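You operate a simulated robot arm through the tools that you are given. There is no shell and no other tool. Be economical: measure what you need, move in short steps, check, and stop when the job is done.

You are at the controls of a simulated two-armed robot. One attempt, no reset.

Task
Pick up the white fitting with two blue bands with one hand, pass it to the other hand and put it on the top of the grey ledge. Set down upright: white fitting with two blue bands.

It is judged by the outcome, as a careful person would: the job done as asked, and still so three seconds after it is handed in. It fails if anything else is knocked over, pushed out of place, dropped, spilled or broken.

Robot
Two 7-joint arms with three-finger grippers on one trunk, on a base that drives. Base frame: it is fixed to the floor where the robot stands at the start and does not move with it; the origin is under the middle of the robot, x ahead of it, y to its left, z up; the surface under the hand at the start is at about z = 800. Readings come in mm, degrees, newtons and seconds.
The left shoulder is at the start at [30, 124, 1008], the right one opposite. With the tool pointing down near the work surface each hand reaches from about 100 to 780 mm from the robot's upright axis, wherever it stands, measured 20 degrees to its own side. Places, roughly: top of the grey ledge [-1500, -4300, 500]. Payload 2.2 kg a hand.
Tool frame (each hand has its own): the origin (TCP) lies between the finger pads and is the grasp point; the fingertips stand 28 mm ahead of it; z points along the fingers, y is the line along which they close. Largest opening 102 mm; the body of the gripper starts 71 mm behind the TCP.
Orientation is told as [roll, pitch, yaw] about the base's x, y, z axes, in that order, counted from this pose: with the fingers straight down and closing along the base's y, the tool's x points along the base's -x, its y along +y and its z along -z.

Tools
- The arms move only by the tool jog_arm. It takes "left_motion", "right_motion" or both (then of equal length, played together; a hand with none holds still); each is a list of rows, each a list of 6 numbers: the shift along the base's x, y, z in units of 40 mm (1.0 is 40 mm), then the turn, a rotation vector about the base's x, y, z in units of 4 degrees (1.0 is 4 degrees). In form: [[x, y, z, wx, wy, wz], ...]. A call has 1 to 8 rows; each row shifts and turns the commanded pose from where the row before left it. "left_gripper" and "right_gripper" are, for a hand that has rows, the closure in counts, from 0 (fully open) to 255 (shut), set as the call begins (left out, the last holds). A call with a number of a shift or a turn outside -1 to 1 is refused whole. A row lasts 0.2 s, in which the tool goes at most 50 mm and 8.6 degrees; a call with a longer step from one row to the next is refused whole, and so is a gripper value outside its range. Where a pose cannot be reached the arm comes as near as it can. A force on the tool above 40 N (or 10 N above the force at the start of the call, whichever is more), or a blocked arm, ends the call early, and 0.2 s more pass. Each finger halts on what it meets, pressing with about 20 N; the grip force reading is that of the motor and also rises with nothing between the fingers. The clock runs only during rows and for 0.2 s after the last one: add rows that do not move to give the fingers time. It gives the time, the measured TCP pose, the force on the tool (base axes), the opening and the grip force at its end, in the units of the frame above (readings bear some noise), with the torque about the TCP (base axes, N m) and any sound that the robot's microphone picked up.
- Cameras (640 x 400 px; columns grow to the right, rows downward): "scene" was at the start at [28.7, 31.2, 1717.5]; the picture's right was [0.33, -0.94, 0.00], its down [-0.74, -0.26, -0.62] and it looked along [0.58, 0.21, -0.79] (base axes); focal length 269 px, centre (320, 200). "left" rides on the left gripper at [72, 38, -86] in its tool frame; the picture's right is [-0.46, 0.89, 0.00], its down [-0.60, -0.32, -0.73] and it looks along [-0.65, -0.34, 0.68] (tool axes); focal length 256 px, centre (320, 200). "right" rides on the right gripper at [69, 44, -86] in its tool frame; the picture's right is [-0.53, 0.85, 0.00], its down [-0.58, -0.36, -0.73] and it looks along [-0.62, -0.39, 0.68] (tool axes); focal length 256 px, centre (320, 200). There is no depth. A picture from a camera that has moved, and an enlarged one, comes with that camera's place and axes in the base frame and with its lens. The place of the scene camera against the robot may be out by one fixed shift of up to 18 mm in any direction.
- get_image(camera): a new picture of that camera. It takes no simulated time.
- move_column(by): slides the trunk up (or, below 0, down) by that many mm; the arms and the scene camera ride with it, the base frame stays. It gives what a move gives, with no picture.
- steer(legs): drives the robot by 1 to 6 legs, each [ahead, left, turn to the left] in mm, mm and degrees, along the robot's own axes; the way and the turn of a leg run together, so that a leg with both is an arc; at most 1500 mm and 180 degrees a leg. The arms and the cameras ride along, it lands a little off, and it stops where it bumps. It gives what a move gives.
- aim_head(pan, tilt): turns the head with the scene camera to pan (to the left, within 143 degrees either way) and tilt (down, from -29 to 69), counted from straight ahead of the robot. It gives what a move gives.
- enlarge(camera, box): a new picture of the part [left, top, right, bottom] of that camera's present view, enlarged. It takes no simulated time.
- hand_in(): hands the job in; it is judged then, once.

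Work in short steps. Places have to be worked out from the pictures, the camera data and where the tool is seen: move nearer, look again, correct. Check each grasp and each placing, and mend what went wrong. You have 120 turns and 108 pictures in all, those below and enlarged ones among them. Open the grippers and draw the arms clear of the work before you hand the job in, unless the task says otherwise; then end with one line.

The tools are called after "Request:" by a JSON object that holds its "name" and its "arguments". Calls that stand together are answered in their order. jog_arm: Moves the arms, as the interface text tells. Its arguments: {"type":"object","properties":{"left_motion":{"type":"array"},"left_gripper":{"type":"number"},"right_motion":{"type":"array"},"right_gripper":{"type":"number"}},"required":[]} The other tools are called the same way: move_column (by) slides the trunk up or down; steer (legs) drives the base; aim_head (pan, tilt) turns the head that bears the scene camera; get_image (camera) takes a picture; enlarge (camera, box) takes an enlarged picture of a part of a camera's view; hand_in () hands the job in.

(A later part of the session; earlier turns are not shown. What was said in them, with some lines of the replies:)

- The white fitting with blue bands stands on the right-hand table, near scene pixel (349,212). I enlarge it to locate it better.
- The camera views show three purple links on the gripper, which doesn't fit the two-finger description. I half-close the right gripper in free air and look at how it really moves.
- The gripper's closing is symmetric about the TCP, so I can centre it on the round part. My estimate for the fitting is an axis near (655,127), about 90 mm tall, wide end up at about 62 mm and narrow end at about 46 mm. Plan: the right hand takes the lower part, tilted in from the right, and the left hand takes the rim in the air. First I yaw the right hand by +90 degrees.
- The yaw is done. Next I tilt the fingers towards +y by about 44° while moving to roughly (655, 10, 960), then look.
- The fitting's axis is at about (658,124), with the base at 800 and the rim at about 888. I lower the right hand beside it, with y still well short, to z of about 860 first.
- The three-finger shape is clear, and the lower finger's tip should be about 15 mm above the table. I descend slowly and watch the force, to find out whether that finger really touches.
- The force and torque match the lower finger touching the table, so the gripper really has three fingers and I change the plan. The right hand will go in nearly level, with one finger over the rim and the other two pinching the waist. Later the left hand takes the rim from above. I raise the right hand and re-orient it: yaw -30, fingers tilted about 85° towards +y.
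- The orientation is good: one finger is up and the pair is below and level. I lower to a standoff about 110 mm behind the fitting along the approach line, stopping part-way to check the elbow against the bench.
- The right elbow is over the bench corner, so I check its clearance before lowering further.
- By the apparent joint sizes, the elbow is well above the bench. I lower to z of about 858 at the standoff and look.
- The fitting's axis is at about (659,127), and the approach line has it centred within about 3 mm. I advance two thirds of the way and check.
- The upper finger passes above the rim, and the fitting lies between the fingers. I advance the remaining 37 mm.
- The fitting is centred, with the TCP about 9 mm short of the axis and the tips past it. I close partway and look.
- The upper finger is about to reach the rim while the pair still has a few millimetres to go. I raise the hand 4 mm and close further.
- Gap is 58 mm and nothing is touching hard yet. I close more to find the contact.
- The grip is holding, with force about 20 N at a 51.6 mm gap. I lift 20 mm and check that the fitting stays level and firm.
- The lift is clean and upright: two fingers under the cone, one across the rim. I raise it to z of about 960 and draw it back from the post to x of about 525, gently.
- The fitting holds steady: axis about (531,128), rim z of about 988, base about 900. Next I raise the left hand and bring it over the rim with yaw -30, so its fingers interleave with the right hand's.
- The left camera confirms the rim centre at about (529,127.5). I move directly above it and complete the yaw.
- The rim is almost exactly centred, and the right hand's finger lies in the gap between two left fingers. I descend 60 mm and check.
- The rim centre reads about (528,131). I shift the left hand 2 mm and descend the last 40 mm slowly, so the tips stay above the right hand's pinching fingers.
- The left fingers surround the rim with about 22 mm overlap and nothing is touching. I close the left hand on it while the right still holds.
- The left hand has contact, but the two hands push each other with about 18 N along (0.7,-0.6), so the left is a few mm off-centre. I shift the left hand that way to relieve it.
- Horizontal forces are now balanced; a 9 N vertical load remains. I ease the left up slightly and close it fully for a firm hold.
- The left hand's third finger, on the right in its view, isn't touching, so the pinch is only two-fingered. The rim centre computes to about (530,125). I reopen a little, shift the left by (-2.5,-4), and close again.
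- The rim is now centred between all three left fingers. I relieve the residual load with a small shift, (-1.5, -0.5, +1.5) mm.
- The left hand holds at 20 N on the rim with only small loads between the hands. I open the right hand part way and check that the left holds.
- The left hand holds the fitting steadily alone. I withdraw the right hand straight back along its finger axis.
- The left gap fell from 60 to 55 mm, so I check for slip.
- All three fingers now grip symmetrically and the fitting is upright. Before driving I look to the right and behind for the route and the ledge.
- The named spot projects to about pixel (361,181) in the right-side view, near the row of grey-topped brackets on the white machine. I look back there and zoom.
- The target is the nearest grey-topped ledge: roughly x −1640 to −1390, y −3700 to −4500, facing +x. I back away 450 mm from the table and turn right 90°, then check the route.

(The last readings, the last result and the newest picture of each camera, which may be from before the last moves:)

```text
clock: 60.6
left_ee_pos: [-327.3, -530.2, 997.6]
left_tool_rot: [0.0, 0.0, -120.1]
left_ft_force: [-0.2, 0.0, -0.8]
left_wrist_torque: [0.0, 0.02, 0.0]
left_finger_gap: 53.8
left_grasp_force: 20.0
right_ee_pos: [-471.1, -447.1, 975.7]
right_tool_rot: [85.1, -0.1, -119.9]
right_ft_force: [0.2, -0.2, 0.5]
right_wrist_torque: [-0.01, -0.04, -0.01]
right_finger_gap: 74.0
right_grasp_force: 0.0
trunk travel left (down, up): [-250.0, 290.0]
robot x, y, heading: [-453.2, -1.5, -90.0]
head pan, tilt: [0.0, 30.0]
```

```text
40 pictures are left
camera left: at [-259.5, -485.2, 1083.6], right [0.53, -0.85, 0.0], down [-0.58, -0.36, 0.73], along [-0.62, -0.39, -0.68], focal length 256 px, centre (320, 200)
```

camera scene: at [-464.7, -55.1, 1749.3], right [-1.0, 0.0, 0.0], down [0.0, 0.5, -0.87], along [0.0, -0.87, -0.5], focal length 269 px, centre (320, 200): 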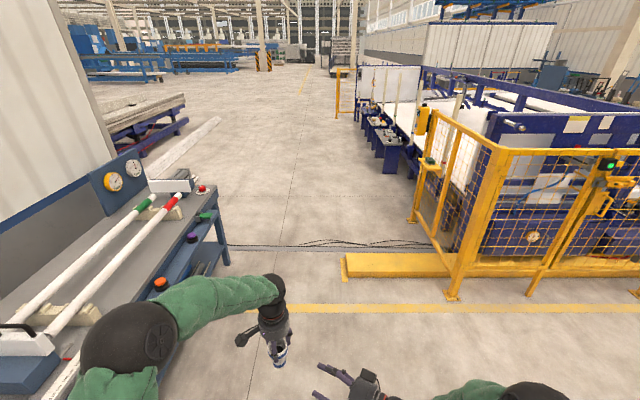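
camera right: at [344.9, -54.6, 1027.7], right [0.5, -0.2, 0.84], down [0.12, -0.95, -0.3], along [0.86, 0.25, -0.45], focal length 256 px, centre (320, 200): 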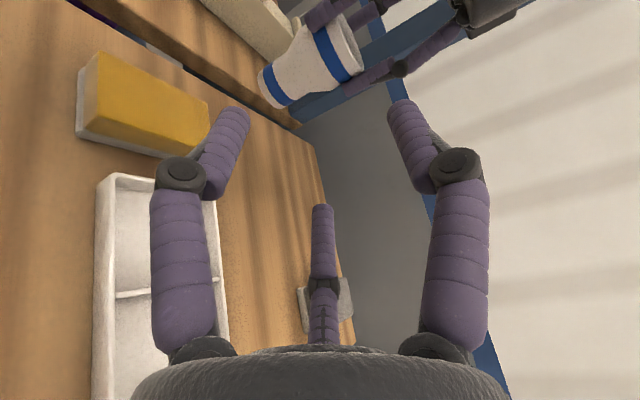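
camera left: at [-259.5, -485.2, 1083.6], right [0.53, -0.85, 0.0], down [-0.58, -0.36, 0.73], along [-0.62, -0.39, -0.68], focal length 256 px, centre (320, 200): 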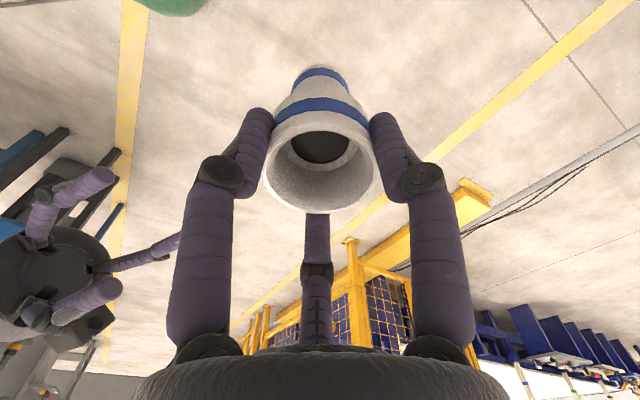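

The gap between the bench (x≈330) and the yellow beam's end (x≈−690) is wide enough to pass at x≈−150. I drive through to about y=−3000 and look at the ledge.

Request:
{"name": "steer", "arguments": {"legs": [[900, 300, 0], [1200, 0, 0], [1100, 0, 0]]}}

Request:
{"name": "aim_head", "arguments": {"pan": -45, "tilt": 30}}

Request:
{"name": "get_image", "arguments": {"camera": "scene"}}

```text
clock: 76.5
left_ee_pos: [-25.0, -3730.8, 996.3]
left_tool_rot: [0.0, -0.1, -119.7]
left_ft_force: [-0.4, 0.0, 0.9]
left_wrist_torque: [0.03, 0.01, 0.0]
left_finger_gap: 53.0
left_grasp_force: 19.9
right_ee_pos: [-167.2, -3650.3, 976.5]
right_tool_rot: [85.0, -0.1, -119.7]
right_ft_force: [-0.5, -0.9, -0.2]
right_wrist_torque: [0.04, 0.01, 0.01]
right_finger_gap: 73.9
right_grasp_force: 0.0
trunk travel left (down, up): [-250.0, 290.0]
robot x, y, heading: [-148.2, -3203.5, -89.6]
head pan, tilt: [0.0, 30.0]
```

```text
clock: 77.6
left_ee_pos: [-24.0, -3731.2, 997.5]
left_tool_rot: [0.0, 0.0, -119.7]
left_ft_force: [0.5, -0.3, 0.4]
left_wrist_torque: [-0.03, -0.02, 0.02]
left_finger_gap: 53.3
left_grasp_force: 20.1
right_ee_pos: [-167.8, -3648.8, 975.7]
right_tool_rot: [85.2, -0.1, -119.5]
right_ft_force: [0.0, 0.0, -0.2]
right_wrist_torque: [0.0, 0.01, -0.02]
right_finger_gap: 73.8
right_grasp_force: 0.0
trunk travel left (down, up): [-250.0, 290.0]
robot x, y, heading: [-153.4, -3206.8, -89.4]
head pan, tilt: [-45.0, 30.0]
```

```text
39 pictures are left
camera scene: at [-227.8, -3231.6, 1749.3], right [-0.71, 0.7, 0.0], down [0.35, 0.36, -0.87], along [-0.61, -0.62, -0.5], focal length 269 px, centre (320, 200)
```

scene: 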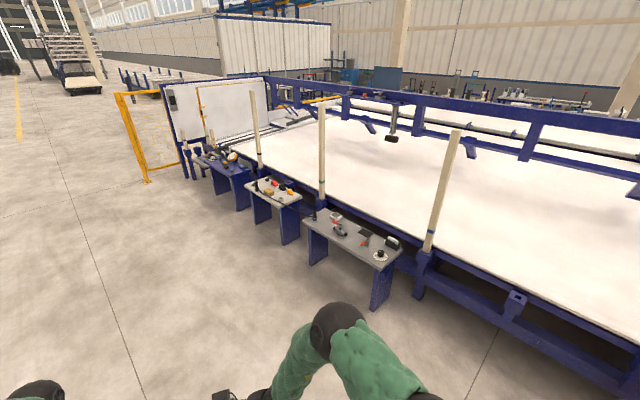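

Request:
{"name": "enlarge", "arguments": {"camera": "scene", "box": [290, 195, 420, 285]}}

Request:
{"name": "enlarge", "arguments": {"camera": "left", "box": [220, 60, 440, 240]}}

```text
4.44 times, centred on (355, 240) of scene
camera zoom: at [-227.8, -3231.6, 1749.3], right [-0.71, 0.7, 0.0], down [0.35, 0.36, -0.87], along [-0.61, -0.62, -0.5], focal length 1197 px, centre (164, 22)
```

zoom: 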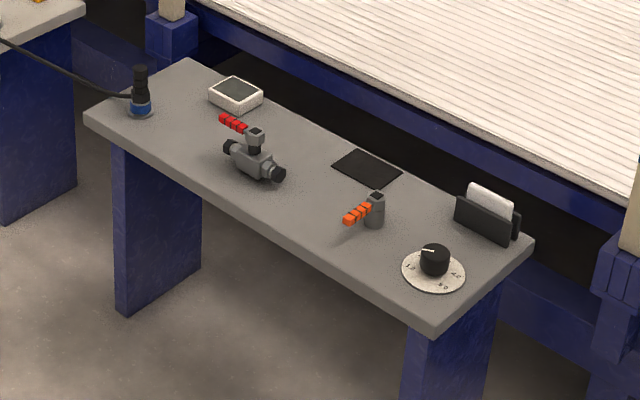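

```text
2.22 times, centred on (330, 150) of left
camera zoom: at [44.0, -3686.6, 1083.6], right [0.54, -0.84, 0.0], down [-0.57, -0.37, 0.73], along [-0.62, -0.39, -0.68], focal length 569 px, centre (298, 311)
```

zoom: 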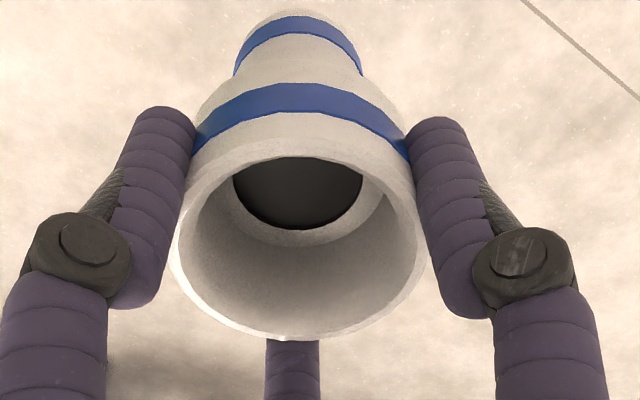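

The object is still firmly centred. The ledge top spans about x −1402…−1667 and y −3871…−4640. The free patch between the valve and the orange-handled part is around (−1470,−4178). I tuck the right hand away, turn to face −x and drive most of the way.

Request:
{"name": "jog_arm", "arguments": {"right_motion": [[-0.8, 0.4, 0.5, 0, 0, 0], [-0.8, 0.4, 0.5, 0, 0, 0], [-0.8, 0.4, 0.5, 0, 0, 0], [-0.8, 0.4, 0.5, 0, 0, 0], [0, 0, 0, 0, 0, 0]]}}

Request:
{"name": "steer", "arguments": {"legs": [[0, 0, -90.5], [450, 848, 0]]}}

Request:
{"name": "aim_head", "arguments": {"pan": 10, "tilt": 45}}

Request:
{"name": "get_image", "arguments": {"camera": "scene"}}

```text
clock: 78.8
left_ee_pos: [-24.8, -3730.6, 998.2]
left_tool_rot: [-0.1, 0.0, -119.6]
left_ft_force: [-0.1, 0.3, -0.1]
left_wrist_torque: [0.03, 0.01, 0.02]
left_finger_gap: 53.0
left_grasp_force: 20.5
right_ee_pos: [-294.7, -3585.5, 1055.8]
right_tool_rot: [85.0, -0.1, -119.5]
right_ft_force: [-0.2, -0.4, -0.3]
right_wrist_torque: [0.02, 0.03, 0.0]
right_finger_gap: 74.1
right_grasp_force: 0.0
trunk travel left (down, up): [-250.0, 290.0]
robot x, y, heading: [-152.2, -3203.7, -89.8]
head pan, tilt: [-45.0, 30.0]
```

```text
clock: 87.6
left_ee_pos: [-1121.5, -4187.9, 998.2]
left_tool_rot: [0.0, 0.0, 150.8]
left_ft_force: [0.8, -0.1, 0.0]
left_wrist_torque: [0.03, -0.02, -0.01]
left_finger_gap: 52.8
left_grasp_force: 20.4
right_ee_pos: [-979.2, -3916.3, 1056.6]
right_tool_rot: [85.0, 0.0, 151.2]
right_ft_force: [-0.2, -0.3, -0.2]
right_wrist_torque: [-0.07, -0.02, -0.01]
right_finger_gap: 73.8
right_grasp_force: 0.0
trunk travel left (down, up): [-250.0, 290.0]
robot x, y, heading: [-592.9, -4055.0, -179.0]
head pan, tilt: [-45.0, 30.0]
```

```text
clock: 88.9
left_ee_pos: [-1120.9, -4187.7, 997.3]
left_tool_rot: [0.0, 0.0, 151.0]
left_ft_force: [-0.3, 0.4, -1.0]
left_wrist_torque: [-0.02, 0.0, -0.06]
left_finger_gap: 52.5
left_grasp_force: 20.1
right_ee_pos: [-978.6, -3916.0, 1055.8]
right_tool_rot: [85.1, 0.0, 151.0]
right_ft_force: [0.0, 0.5, 1.1]
right_wrist_torque: [-0.01, -0.01, -0.02]
right_finger_gap: 74.2
right_grasp_force: 0.1
trunk travel left (down, up): [-250.0, 290.0]
robot x, y, heading: [-594.5, -4058.1, -179.2]
head pan, tilt: [10.0, 45.0]
```

```text
36 pictures are left
camera scene: at [-656.4, -4063.8, 1726.7], right [-0.19, 0.98, 0.0], down [0.69, 0.13, -0.71], along [-0.69, -0.13, -0.71], focal length 269 px, centre (320, 200)
```

scene: 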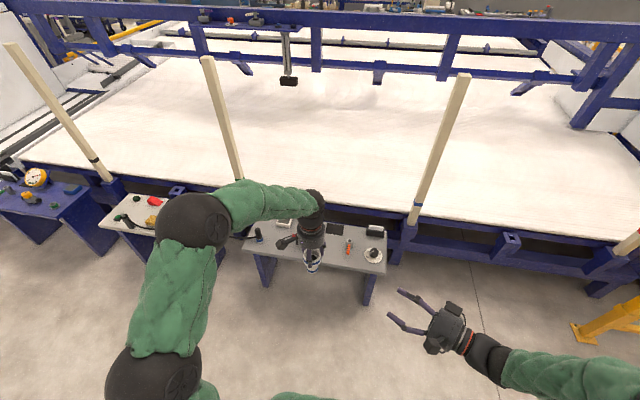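

The position is good. I drive ahead 350 mm to put the left hand over the free patch, still high, then lower the trunk by 200 mm.

Request:
{"name": "steer", "arguments": {"legs": [[350, 0, -0.8]]}}

Request:
{"name": "move_column", "arguments": {"by": -200}}

Request:
{"name": "aim_head", "arguments": {"pan": 10, "tilt": 55}}

Request:
{"name": "get_image", "arguments": {"camera": "scene"}}

Request:
{"name": "get_image", "arguments": {"camera": "left"}}

```text
clock: 91.1
left_ee_pos: [-1470.9, -4181.9, 997.8]
left_tool_rot: [0.0, 0.2, 150.0]
left_ft_force: [0.2, -0.3, -1.0]
left_wrist_torque: [0.05, -0.02, 0.03]
left_finger_gap: 52.8
left_grasp_force: 20.4
right_ee_pos: [-1324.7, -3912.8, 1056.2]
right_tool_rot: [85.0, 0.0, 150.2]
right_ft_force: [0.0, -0.1, -0.6]
right_wrist_torque: [-0.01, 0.02, 0.03]
right_finger_gap: 73.8
right_grasp_force: 0.1
trunk travel left (down, up): [-250.0, 290.0]
robot x, y, heading: [-936.9, -4052.9, -180.0]
head pan, tilt: [10.0, 45.0]
```

```text
clock: 93.3
left_ee_pos: [-1469.7, -4182.5, 797.5]
left_tool_rot: [0.1, 0.0, 150.0]
left_ft_force: [-0.3, -1.3, 0.0]
left_wrist_torque: [-0.01, 0.0, -0.02]
left_finger_gap: 52.8
left_grasp_force: 20.1
right_ee_pos: [-1324.3, -3911.7, 857.1]
right_tool_rot: [85.1, 0.0, 150.3]
right_ft_force: [0.1, 0.9, 0.0]
right_wrist_torque: [0.01, -0.04, -0.02]
right_finger_gap: 73.9
right_grasp_force: 0.0
trunk travel left (down, up): [-50.0, 490.0]
robot x, y, heading: [-942.3, -4058.6, -180.0]
head pan, tilt: [10.0, 45.0]
```

```text
clock: 94.0
left_ee_pos: [-1470.1, -4183.7, 796.4]
left_tool_rot: [-0.1, 0.0, 150.0]
left_ft_force: [0.9, -0.2, 0.3]
left_wrist_torque: [-0.02, 0.0, 0.0]
left_finger_gap: 52.7
left_grasp_force: 19.9
right_ee_pos: [-1323.6, -3913.0, 856.0]
right_tool_rot: [85.1, -0.1, 150.2]
right_ft_force: [-0.6, 0.0, -0.2]
right_wrist_torque: [0.02, 0.0, 0.0]
right_finger_gap: 74.2
right_grasp_force: 0.0
trunk travel left (down, up): [-50.0, 490.0]
robot x, y, heading: [-940.5, -4056.8, -180.1]
head pan, tilt: [10.0, 55.0]
```

```text
35 pictures are left
camera scene: at [-994.7, -4064.5, 1513.4], right [-0.17, 0.98, 0.0], down [0.81, 0.14, -0.57], along [-0.57, -0.1, -0.82], focal length 269 px, centre (320, 200)
```

scene: 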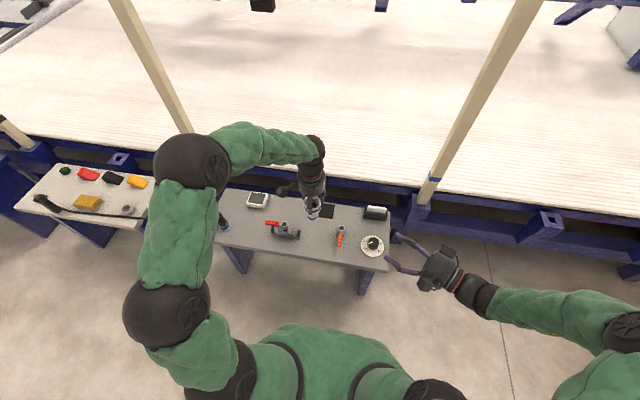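

```text
34 pictures are left
camera left: at [-1426.7, -4250.9, 883.6], right [-0.84, -0.53, 0.0], down [-0.37, 0.58, 0.73], along [-0.39, 0.62, -0.68], focal length 256 px, centre (320, 200)
```

left: 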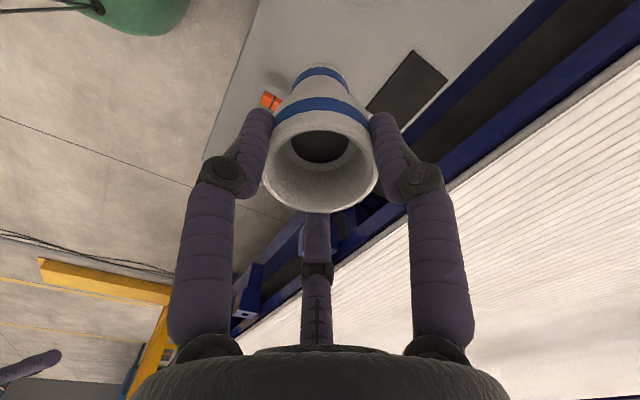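

Request:
{"name": "enlarge", "arguments": {"camera": "scene", "box": [210, 140, 400, 280]}}

```text
2.86 times, centred on (305, 210) of scene
camera zoom: at [-994.7, -4064.5, 1513.4], right [-0.17, 0.98, 0.0], down [0.81, 0.14, -0.57], along [-0.57, -0.1, -0.82], focal length 769 px, centre (363, 171)
```

zoom: 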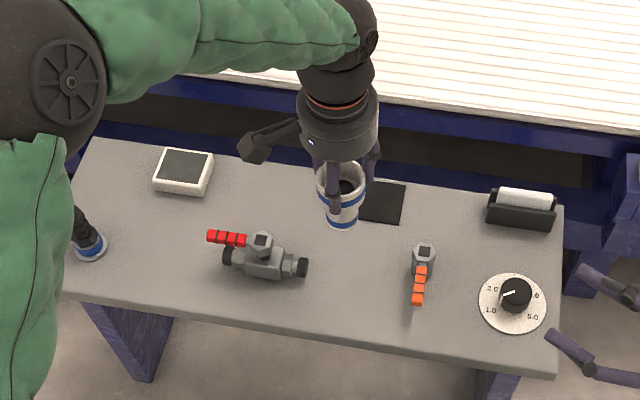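

The free gap lies between the valve end (y≈−4235) and the orange handle (y≈−4070), with x from −1415 to −1610. I aim for (−1490,−4155), lower the trunk 50 more, and bring the arm down to about 90 mm above touchdown.

Request:
{"name": "move_column", "arguments": {"by": -50}}

Request:
{"name": "jog_arm", "arguments": {"left_motion": [[-0.25, 0.35, 0, 0, 0, 0], [-0.25, 0.35, -0.3, 0, 0, 0], [0, 0, -0.5, 0, 0, 0], [0, 0, -0.5, 0, 0, 0], [0, 0, -0.2, 0, 0, 0], [0, 0, 0, 0, 0, 0]]}}

Request:
{"name": "get_image", "arguments": {"camera": "left"}}

Request:
{"name": "enlarge", "arguments": {"camera": "scene", "box": [210, 120, 400, 260]}}

```text
clock: 94.9
left_ee_pos: [-1470.5, -4182.8, 747.8]
left_tool_rot: [0.1, 0.0, 150.0]
left_ft_force: [0.7, -0.2, -0.3]
left_wrist_torque: [0.0, -0.01, 0.01]
left_finger_gap: 52.3
left_grasp_force: 19.5
right_ee_pos: [-1323.1, -3911.0, 806.6]
right_tool_rot: [85.0, -0.1, 150.2]
right_ft_force: [0.4, 0.0, 0.6]
right_wrist_torque: [0.03, 0.0, -0.01]
right_finger_gap: 73.8
right_grasp_force: 0.0
trunk travel left (down, up): [0.0, 540.0]
robot x, y, heading: [-939.3, -4057.7, -180.2]
head pan, tilt: [10.0, 55.0]
```

```text
clock: 96.3
left_ee_pos: [-1489.1, -4155.2, 687.5]
left_tool_rot: [0.0, 0.1, 149.9]
left_ft_force: [0.0, 0.6, 0.7]
left_wrist_torque: [0.01, -0.02, 0.04]
left_finger_gap: 52.7
left_grasp_force: 19.8
right_ee_pos: [-1323.5, -3912.6, 806.4]
right_tool_rot: [85.0, -0.1, 150.2]
right_ft_force: [0.1, 0.5, 0.8]
right_wrist_torque: [-0.01, 0.04, 0.0]
right_finger_gap: 73.9
right_grasp_force: 0.1
trunk travel left (down, up): [0.0, 540.0]
robot x, y, heading: [-945.7, -4058.8, -180.0]
head pan, tilt: [10.0, 55.0]
```

```text
32 pictures are left
camera left: at [-1446.4, -4222.9, 773.4], right [-0.84, -0.53, 0.0], down [-0.37, 0.58, 0.73], along [-0.39, 0.62, -0.68], focal length 256 px, centre (320, 200)
```

left: 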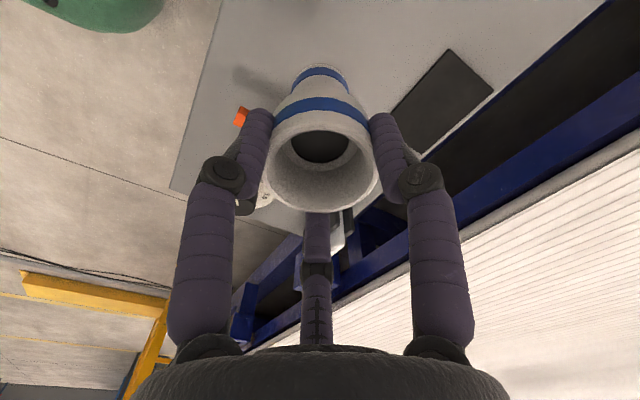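

```text
2.86 times, centred on (305, 190) of scene
camera zoom: at [-994.6, -4064.5, 1463.3], right [-0.17, 0.98, 0.0], down [0.81, 0.14, -0.57], along [-0.56, -0.1, -0.82], focal length 769 px, centre (363, 229)
```

zoom: 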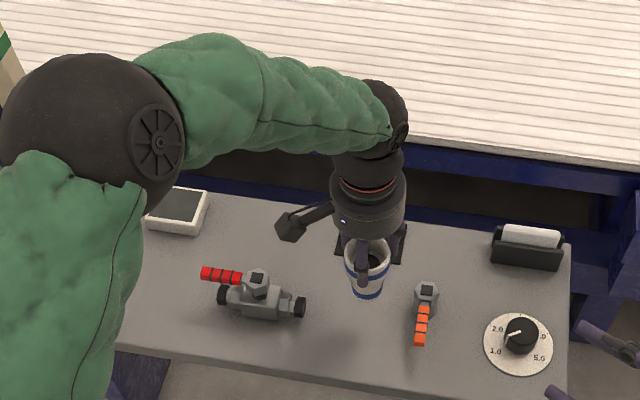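

The spot beneath is clear on all sides. I descend 75 mm, leaving about 15 mm to go.

Request:
{"name": "jog_arm", "arguments": {"left_motion": [[0, 0, -0.5, 0, 0, 0], [0, 0, -0.5, 0, 0, 0], [0, 0, -0.5, 0, 0, 0], [0, 0, -0.3, 0, 0, 0], [0, 0, 0, 0, 0, 0]]}}

Request:
{"name": "get_image", "arguments": {"camera": "left"}}

Request:
{"name": "enlarge", "arguments": {"camera": "scene", "box": [260, 150, 380, 250]}}

```text
clock: 97.5
left_ee_pos: [-1489.4, -4155.0, 614.5]
left_tool_rot: [0.1, 0.0, 150.0]
left_ft_force: [-1.1, 0.4, -0.9]
left_wrist_torque: [0.03, -0.01, 0.0]
left_finger_gap: 52.7
left_grasp_force: 20.6
right_ee_pos: [-1323.4, -3912.8, 805.7]
right_tool_rot: [85.1, -0.1, 150.2]
right_ft_force: [0.4, 0.0, -0.2]
right_wrist_torque: [0.02, 0.0, -0.01]
right_finger_gap: 73.8
right_grasp_force: 0.1
trunk travel left (down, up): [0.0, 540.0]
robot x, y, heading: [-942.9, -4059.0, -180.2]
head pan, tilt: [10.0, 55.0]
```

```text
30 pictures are left
camera left: at [-1446.9, -4222.9, 701.2], right [-0.84, -0.53, 0.0], down [-0.36, 0.58, 0.73], along [-0.39, 0.62, -0.68], focal length 256 px, centre (320, 200)
```

left: 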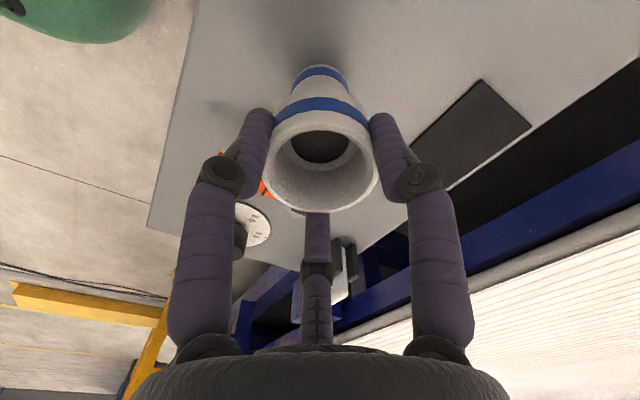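

```text
4.00 times, centred on (320, 200) of scene
camera zoom: at [-994.7, -4064.5, 1463.3], right [-0.17, 0.98, 0.0], down [0.81, 0.14, -0.57], along [-0.56, -0.1, -0.82], focal length 1077 px, centre (320, 200)
```

zoom: 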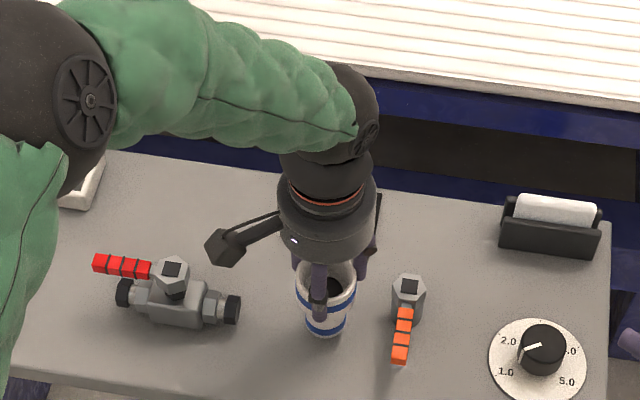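

About 15 mm remain. I descend in 3 mm steps and watch the vertical force.

Request:
{"name": "jog_arm", "arguments": {"left_motion": [[0, 0, -0.1, 0, 0, 0], [0, 0, -0.1, 0, 0, 0], [0, 0, -0.05, 0, 0, 0], [0, 0, 0, 0, 0, 0]]}}

Request:
{"name": "jog_arm", "arguments": {"left_motion": [[0, 0, -0.06, 0, 0, 0], [0, 0, 0, 0, 0, 0]]}}

```text
clock: 98.5
left_ee_pos: [-1489.8, -4154.5, 606.1]
left_tool_rot: [0.0, -0.1, 150.0]
left_ft_force: [1.1, 0.2, 0.2]
left_wrist_torque: [0.01, 0.01, -0.02]
left_finger_gap: 52.2
left_grasp_force: 20.0
right_ee_pos: [-1323.8, -3912.5, 805.7]
right_tool_rot: [85.1, -0.1, 150.2]
right_ft_force: [-0.4, -0.5, -0.3]
right_wrist_torque: [-0.05, -0.01, -0.03]
right_finger_gap: 73.9
right_grasp_force: 0.0
trunk travel left (down, up): [0.0, 540.0]
robot x, y, heading: [-941.9, -4059.7, -179.9]
head pan, tilt: [10.0, 55.0]
```

```text
clock: 99.1
left_ee_pos: [-1488.6, -4153.8, 604.0]
left_tool_rot: [0.0, -0.1, 150.1]
left_ft_force: [0.3, 0.3, 0.5]
left_wrist_torque: [0.01, 0.01, 0.03]
left_finger_gap: 52.6
left_grasp_force: 19.8
right_ee_pos: [-1323.8, -3912.9, 806.1]
right_tool_rot: [85.0, -0.1, 150.2]
right_ft_force: [0.6, -0.2, 0.1]
right_wrist_torque: [0.01, 0.0, 0.04]
right_finger_gap: 73.6
right_grasp_force: 0.1
trunk travel left (down, up): [0.0, 540.0]
robot x, y, heading: [-939.5, -4055.1, -180.0]
head pan, tilt: [10.0, 55.0]
```

No contact yet at TCP z 604, so I continue slowly.

Request:
{"name": "jog_arm", "arguments": {"left_motion": [[0, 0, -0.06, 0, 0, 0], [0, 0, 0, 0, 0, 0]]}}

Request:
{"name": "jog_arm", "arguments": {"left_motion": [[0, 0, -0.06, 0, 0, 0], [0, 0, 0, 0, 0, 0]]}}

Request:
{"name": "jog_arm", "arguments": {"left_motion": [[0, 0, -0.05, 0, 0, 0], [0, 0, 0, 0, 0, 0]]}}

```text
clock: 99.7
left_ee_pos: [-1489.0, -4155.7, 601.0]
left_tool_rot: [-0.1, 0.0, 150.1]
left_ft_force: [-0.3, 0.6, -0.5]
left_wrist_torque: [0.01, 0.0, -0.01]
left_finger_gap: 52.6
left_grasp_force: 19.7
right_ee_pos: [-1323.9, -3911.9, 806.1]
right_tool_rot: [85.0, 0.0, 150.2]
right_ft_force: [0.3, 0.2, 0.2]
right_wrist_torque: [0.04, 0.01, 0.01]
right_finger_gap: 74.1
right_grasp_force: 0.0
trunk travel left (down, up): [0.0, 540.0]
robot x, y, heading: [-943.1, -4058.6, -179.7]
head pan, tilt: [10.0, 55.0]
```

```text
clock: 100.3
left_ee_pos: [-1489.6, -4154.6, 597.5]
left_tool_rot: [0.0, 0.0, 150.0]
left_ft_force: [-0.1, 0.5, -0.3]
left_wrist_torque: [0.0, 0.02, -0.01]
left_finger_gap: 52.8
left_grasp_force: 20.1
right_ee_pos: [-1323.5, -3912.2, 805.9]
right_tool_rot: [85.1, -0.1, 150.2]
right_ft_force: [-0.3, 0.2, 0.3]
right_wrist_torque: [0.01, 0.0, -0.02]
right_finger_gap: 74.1
right_grasp_force: 0.0
trunk travel left (down, up): [0.0, 540.0]
robot x, y, heading: [-939.5, -4059.3, -180.1]
head pan, tilt: [10.0, 55.0]
```

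```text
clock: 100.9
left_ee_pos: [-1489.7, -4155.3, 596.7]
left_tool_rot: [0.0, -0.1, 150.0]
left_ft_force: [0.5, -0.2, -0.5]
left_wrist_torque: [0.03, -0.01, 0.02]
left_finger_gap: 52.5
left_grasp_force: 19.7
right_ee_pos: [-1323.9, -3912.0, 806.3]
right_tool_rot: [85.1, -0.1, 150.2]
right_ft_force: [0.8, -0.6, 0.6]
right_wrist_torque: [-0.01, 0.02, -0.01]
right_finger_gap: 73.9
right_grasp_force: 0.1
trunk travel left (down, up): [0.0, 540.0]
robot x, y, heading: [-942.5, -4058.2, -179.9]
head pan, tilt: [10.0, 55.0]
```

Still no contact, so I check the remaining gap visually.

Request:
{"name": "enlarge", "arguments": {"camera": "scene", "box": [295, 195, 355, 245]}}

Request:
{"name": "enlarge", "arguments": {"camera": "left", "box": [220, 20, 420, 180]}}

```text
8.00 times, centred on (325, 220) of scene
camera zoom: at [-994.7, -4064.5, 1463.3], right [-0.17, 0.98, 0.0], down [0.81, 0.14, -0.57], along [-0.56, -0.1, -0.82], focal length 2154 px, centre (280, 40)
```

zoom: 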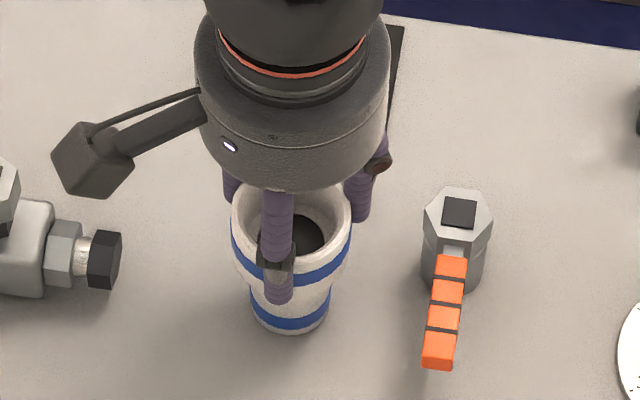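

```text
2.50 times, centred on (320, 100) of left
camera zoom: at [-1446.5, -4223.2, 682.4], right [-0.84, -0.54, 0.0], down [-0.37, 0.58, 0.73], along [-0.39, 0.62, -0.68], focal length 640 px, centre (320, 450)
```

zoom: 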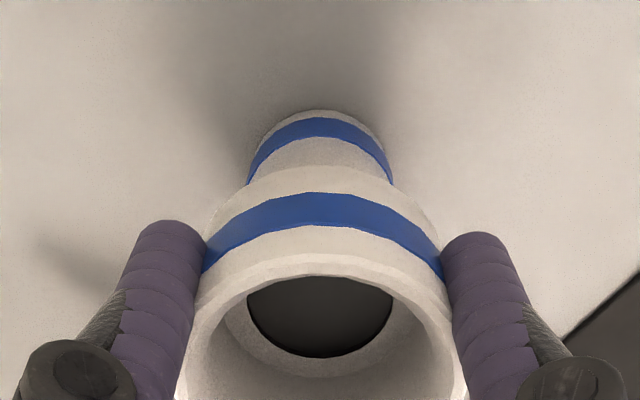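

Very close now; the shadow converges at the base. I continue in 2 mm steps.

Request:
{"name": "jog_arm", "arguments": {"left_motion": [[0, 0, -0.05, 0, 0, 0], [0, 0, 0, 0, 0, 0]]}}

Request:
{"name": "jog_arm", "arguments": {"left_motion": [[0, 0, -0.05, 0, 0, 0], [0, 0, 0, 0, 0, 0]]}}

```text
clock: 101.5
left_ee_pos: [-1491.0, -4154.4, 595.5]
left_tool_rot: [0.1, 0.0, 150.1]
left_ft_force: [2.0, -0.1, 6.9]
left_wrist_torque: [0.04, -0.27, 0.04]
left_finger_gap: 52.4
left_grasp_force: 20.0
right_ee_pos: [-1322.2, -3912.6, 807.0]
right_tool_rot: [85.1, -0.1, 150.2]
right_ft_force: [0.6, -0.7, 0.0]
right_wrist_torque: [0.02, -0.01, 0.0]
right_finger_gap: 74.0
right_grasp_force: 0.1
trunk travel left (down, up): [0.0, 540.0]
robot x, y, heading: [-939.6, -4057.2, -180.0]
head pan, tilt: [10.0, 55.0]
```

```text
clock: 102.1
left_ee_pos: [-1489.8, -4154.6, 594.2]
left_tool_rot: [0.1, -0.2, 150.2]
left_ft_force: [2.5, -0.1, 16.5]
left_wrist_torque: [-0.02, -0.1, 0.09]
left_finger_gap: 52.3
left_grasp_force: 19.9
right_ee_pos: [-1322.8, -3913.0, 806.9]
right_tool_rot: [85.1, -0.2, 150.1]
right_ft_force: [-0.1, -0.4, -0.1]
right_wrist_torque: [0.0, 0.0, 0.0]
right_finger_gap: 74.2
right_grasp_force: 0.0
trunk travel left (down, up): [0.0, 540.0]
robot x, y, heading: [-942.0, -4062.7, -179.8]
head pan, tilt: [10.0, 55.0]
```

The fitting is down with 16 N of contact, and the torque shows it settled flat. I ease the load by 1 mm and open the fingers gradually.

Request:
{"name": "jog_arm", "arguments": {"left_motion": [[0, 0, 0.02, 0, 0, 0], [0, 0, 0, 0, 0, 0]], "left_gripper": 118}}

Request:
{"name": "jog_arm", "arguments": {"left_motion": [[0, 0, 0, 0, 0, 0], [0, 0, 0, 0, 0, 0]], "left_gripper": 95}}

Request:
{"name": "jog_arm", "arguments": {"left_motion": [[0, 0, 0, 0, 0, 0], [0, 0, 0, 0, 0, 0]], "left_gripper": 65}}

Request:
{"name": "get_image", "arguments": {"camera": "left"}}

Request:
{"name": "enlarge", "arguments": {"camera": "scene", "box": [280, 180, 380, 250]}}

```text
clock: 102.7
left_ee_pos: [-1490.0, -4154.2, 592.5]
left_tool_rot: [0.0, 0.1, 150.1]
left_ft_force: [0.2, -0.7, -0.1]
left_wrist_torque: [-0.03, -0.01, -0.01]
left_finger_gap: 54.8
left_grasp_force: 0.0
right_ee_pos: [-1323.4, -3911.8, 806.2]
right_tool_rot: [85.1, -0.1, 150.2]
right_ft_force: [0.2, -0.8, 0.7]
right_wrist_torque: [0.01, -0.01, 0.03]
right_finger_gap: 73.9
right_grasp_force: 0.0
trunk travel left (down, up): [0.0, 540.0]
robot x, y, heading: [-936.8, -4062.1, -180.0]
head pan, tilt: [10.0, 55.0]
```

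```text
clock: 103.3
left_ee_pos: [-1489.6, -4154.5, 593.9]
left_tool_rot: [0.0, -0.1, 150.0]
left_ft_force: [0.3, -0.3, -0.4]
left_wrist_torque: [0.02, 0.03, -0.02]
left_finger_gap: 64.1
left_grasp_force: 0.0
right_ee_pos: [-1323.7, -3912.6, 806.9]
right_tool_rot: [85.1, -0.2, 150.2]
right_ft_force: [-0.2, -0.4, -0.7]
right_wrist_torque: [0.01, 0.03, 0.0]
right_finger_gap: 74.2
right_grasp_force: 0.0
trunk travel left (down, up): [0.0, 540.0]
robot x, y, heading: [-939.4, -4056.5, -180.0]
head pan, tilt: [10.0, 55.0]
```

```text
clock: 103.9
left_ee_pos: [-1489.5, -4154.8, 593.2]
left_tool_rot: [0.0, 0.0, 150.0]
left_ft_force: [-0.7, -0.9, 0.0]
left_wrist_torque: [0.01, -0.01, 0.02]
left_finger_gap: 75.9
left_grasp_force: 0.1
right_ee_pos: [-1323.5, -3912.1, 806.0]
right_tool_rot: [85.1, -0.1, 150.3]
right_ft_force: [0.2, 1.7, -0.1]
right_wrist_torque: [-0.07, 0.01, -0.02]
right_finger_gap: 74.2
right_grasp_force: 0.0
trunk travel left (down, up): [0.0, 540.0]
robot x, y, heading: [-941.7, -4056.3, -179.8]
head pan, tilt: [10.0, 55.0]
```

```text
26 pictures are left
camera left: at [-1446.4, -4223.2, 679.3], right [-0.84, -0.53, 0.0], down [-0.37, 0.58, 0.73], along [-0.39, 0.62, -0.68], focal length 256 px, centre (320, 200)
```

left: 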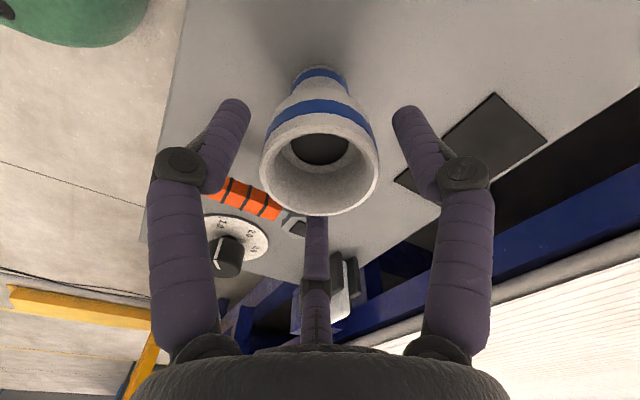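

```text
5.71 times, centred on (330, 215) of scene
camera zoom: at [-994.6, -4064.5, 1463.3], right [-0.17, 0.98, 0.0], down [0.81, 0.14, -0.57], along [-0.56, -0.1, -0.82], focal length 1539 px, centre (263, 114)
```

zoom: 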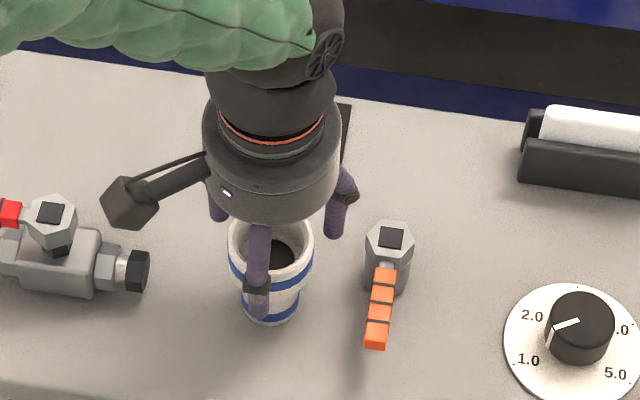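

The fitting stands free on the ledge with all the fingers clear. I raise the left hand straight up.

Request:
{"name": "jog_arm", "arguments": {"left_motion": [[0, 0, 0.4, 0, 0, 0], [0, 0, 0.6, 0, 0, 0], [0, 0, 0.8, 0, 0, 0], [0, 0, 0.9, 0, 0, 0], [0, 0, 0.9, 0, 0, 0], [0, 0, 0.9, 0, 0, 0], [0.4, 0, 0.5, 0, 0, 0], [0, 0, 0, 0, 0, 0]]}}

Request:
{"name": "steer", "arguments": {"legs": [[-350, 0, 0]]}}

Request:
{"name": "get_image", "arguments": {"camera": "scene"}}

```text
clock: 105.7
left_ee_pos: [-1473.0, -4155.1, 793.6]
left_tool_rot: [0.0, 0.0, 150.0]
left_ft_force: [0.1, 0.3, -0.1]
left_wrist_torque: [-0.04, 0.0, -0.01]
left_finger_gap: 76.1
left_grasp_force: 0.0
right_ee_pos: [-1323.3, -3913.1, 805.2]
right_tool_rot: [85.2, -0.1, 150.3]
right_ft_force: [0.7, -0.6, 0.0]
right_wrist_torque: [0.02, -0.02, 0.0]
right_finger_gap: 74.3
right_grasp_force: 0.0
trunk travel left (down, up): [0.0, 540.0]
robot x, y, heading: [-939.4, -4060.7, -179.9]
head pan, tilt: [10.0, 55.0]
```

```text
clock: 108.0
left_ee_pos: [-1121.8, -4155.1, 793.6]
left_tool_rot: [-0.1, 0.0, 150.1]
left_ft_force: [-0.6, 0.3, 0.2]
left_wrist_torque: [-0.01, 0.03, -0.02]
left_finger_gap: 76.1
left_grasp_force: 0.0
right_ee_pos: [-971.2, -3912.3, 806.0]
right_tool_rot: [85.1, -0.2, 150.2]
right_ft_force: [0.5, -0.4, 0.3]
right_wrist_torque: [-0.01, -0.02, 0.0]
right_finger_gap: 74.1
right_grasp_force: 0.1
trunk travel left (down, up): [0.0, 540.0]
robot x, y, heading: [-588.8, -4059.5, -179.9]
head pan, tilt: [10.0, 55.0]
```

```text
24 pictures are left
camera scene: at [-642.0, -4064.2, 1463.3], right [-0.17, 0.98, 0.0], down [0.81, 0.14, -0.57], along [-0.56, -0.1, -0.82], focal length 269 px, centre (320, 200)
```

scene: 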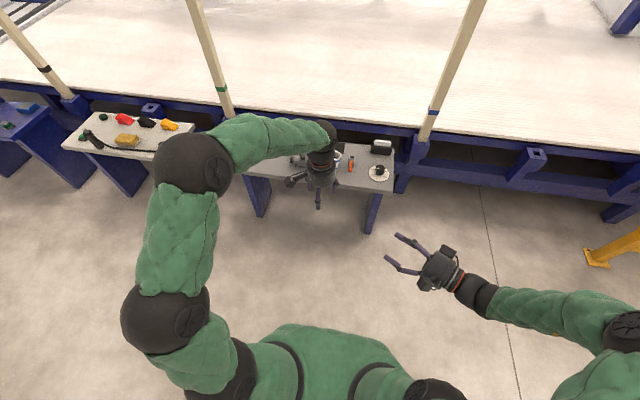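

I move the left hand aside, open both grippers fully, and take a clear look at the result.

Request:
{"name": "jog_arm", "arguments": {"left_motion": [[0.3, -0.9, 0, 0, 0, 0], [0.3, -0.9, 0, 0, 0, 0], [0.3, -0.9, 0, 0, 0, 0], [0.3, -0.9, 0, 0, 0, 0], [0, 0, 0, 0, 0, 0]], "right_motion": [[0, 0, 0, 0, 0, 0], [0, 0, 0, 0, 0, 0], [0, 0, 0, 0, 0, 0], [0, 0, 0, 0, 0, 0], [0, 0, 0, 0, 0, 0]], "left_gripper": 0, "right_gripper": 0}}

Request:
{"name": "enlarge", "arguments": {"camera": "scene", "box": [230, 120, 410, 240]}}

```text
clock: 109.2
left_ee_pos: [-1071.9, -4300.0, 793.6]
left_tool_rot: [0.1, 0.0, 150.2]
left_ft_force: [0.1, 0.1, 0.3]
left_wrist_torque: [0.0, 0.0, -0.02]
left_finger_gap: 101.8
left_grasp_force: 0.1
right_ee_pos: [-972.1, -3912.0, 806.3]
right_tool_rot: [85.0, -0.1, 150.3]
right_ft_force: [-0.7, 0.2, 0.0]
right_wrist_torque: [0.01, -0.01, 0.01]
right_finger_gap: 101.9
right_grasp_force: 0.0
trunk travel left (down, up): [0.0, 540.0]
robot x, y, heading: [-589.4, -4057.1, -180.0]
head pan, tilt: [10.0, 55.0]
```

```text
3.33 times, centred on (320, 180) of scene
camera zoom: at [-642.3, -4064.3, 1463.3], right [-0.17, 0.98, 0.0], down [0.81, 0.14, -0.57], along [-0.56, -0.1, -0.82], focal length 898 px, centre (320, 267)
```

zoom: 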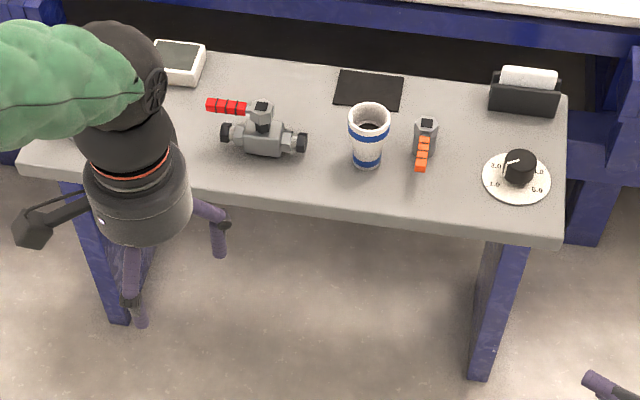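

The fitting stands upright on the grey ledge, nothing else has moved, and both hands are open and clear. I hand the job in.

Request:
{"name": "hand_in", "arguments": {}}

```text
The job is handed in.
```

The right hand picked up the white fitting with two blue bands and passed it to the left hand, which set it upright on top of the grey ledge. Nothing else was disturbed.
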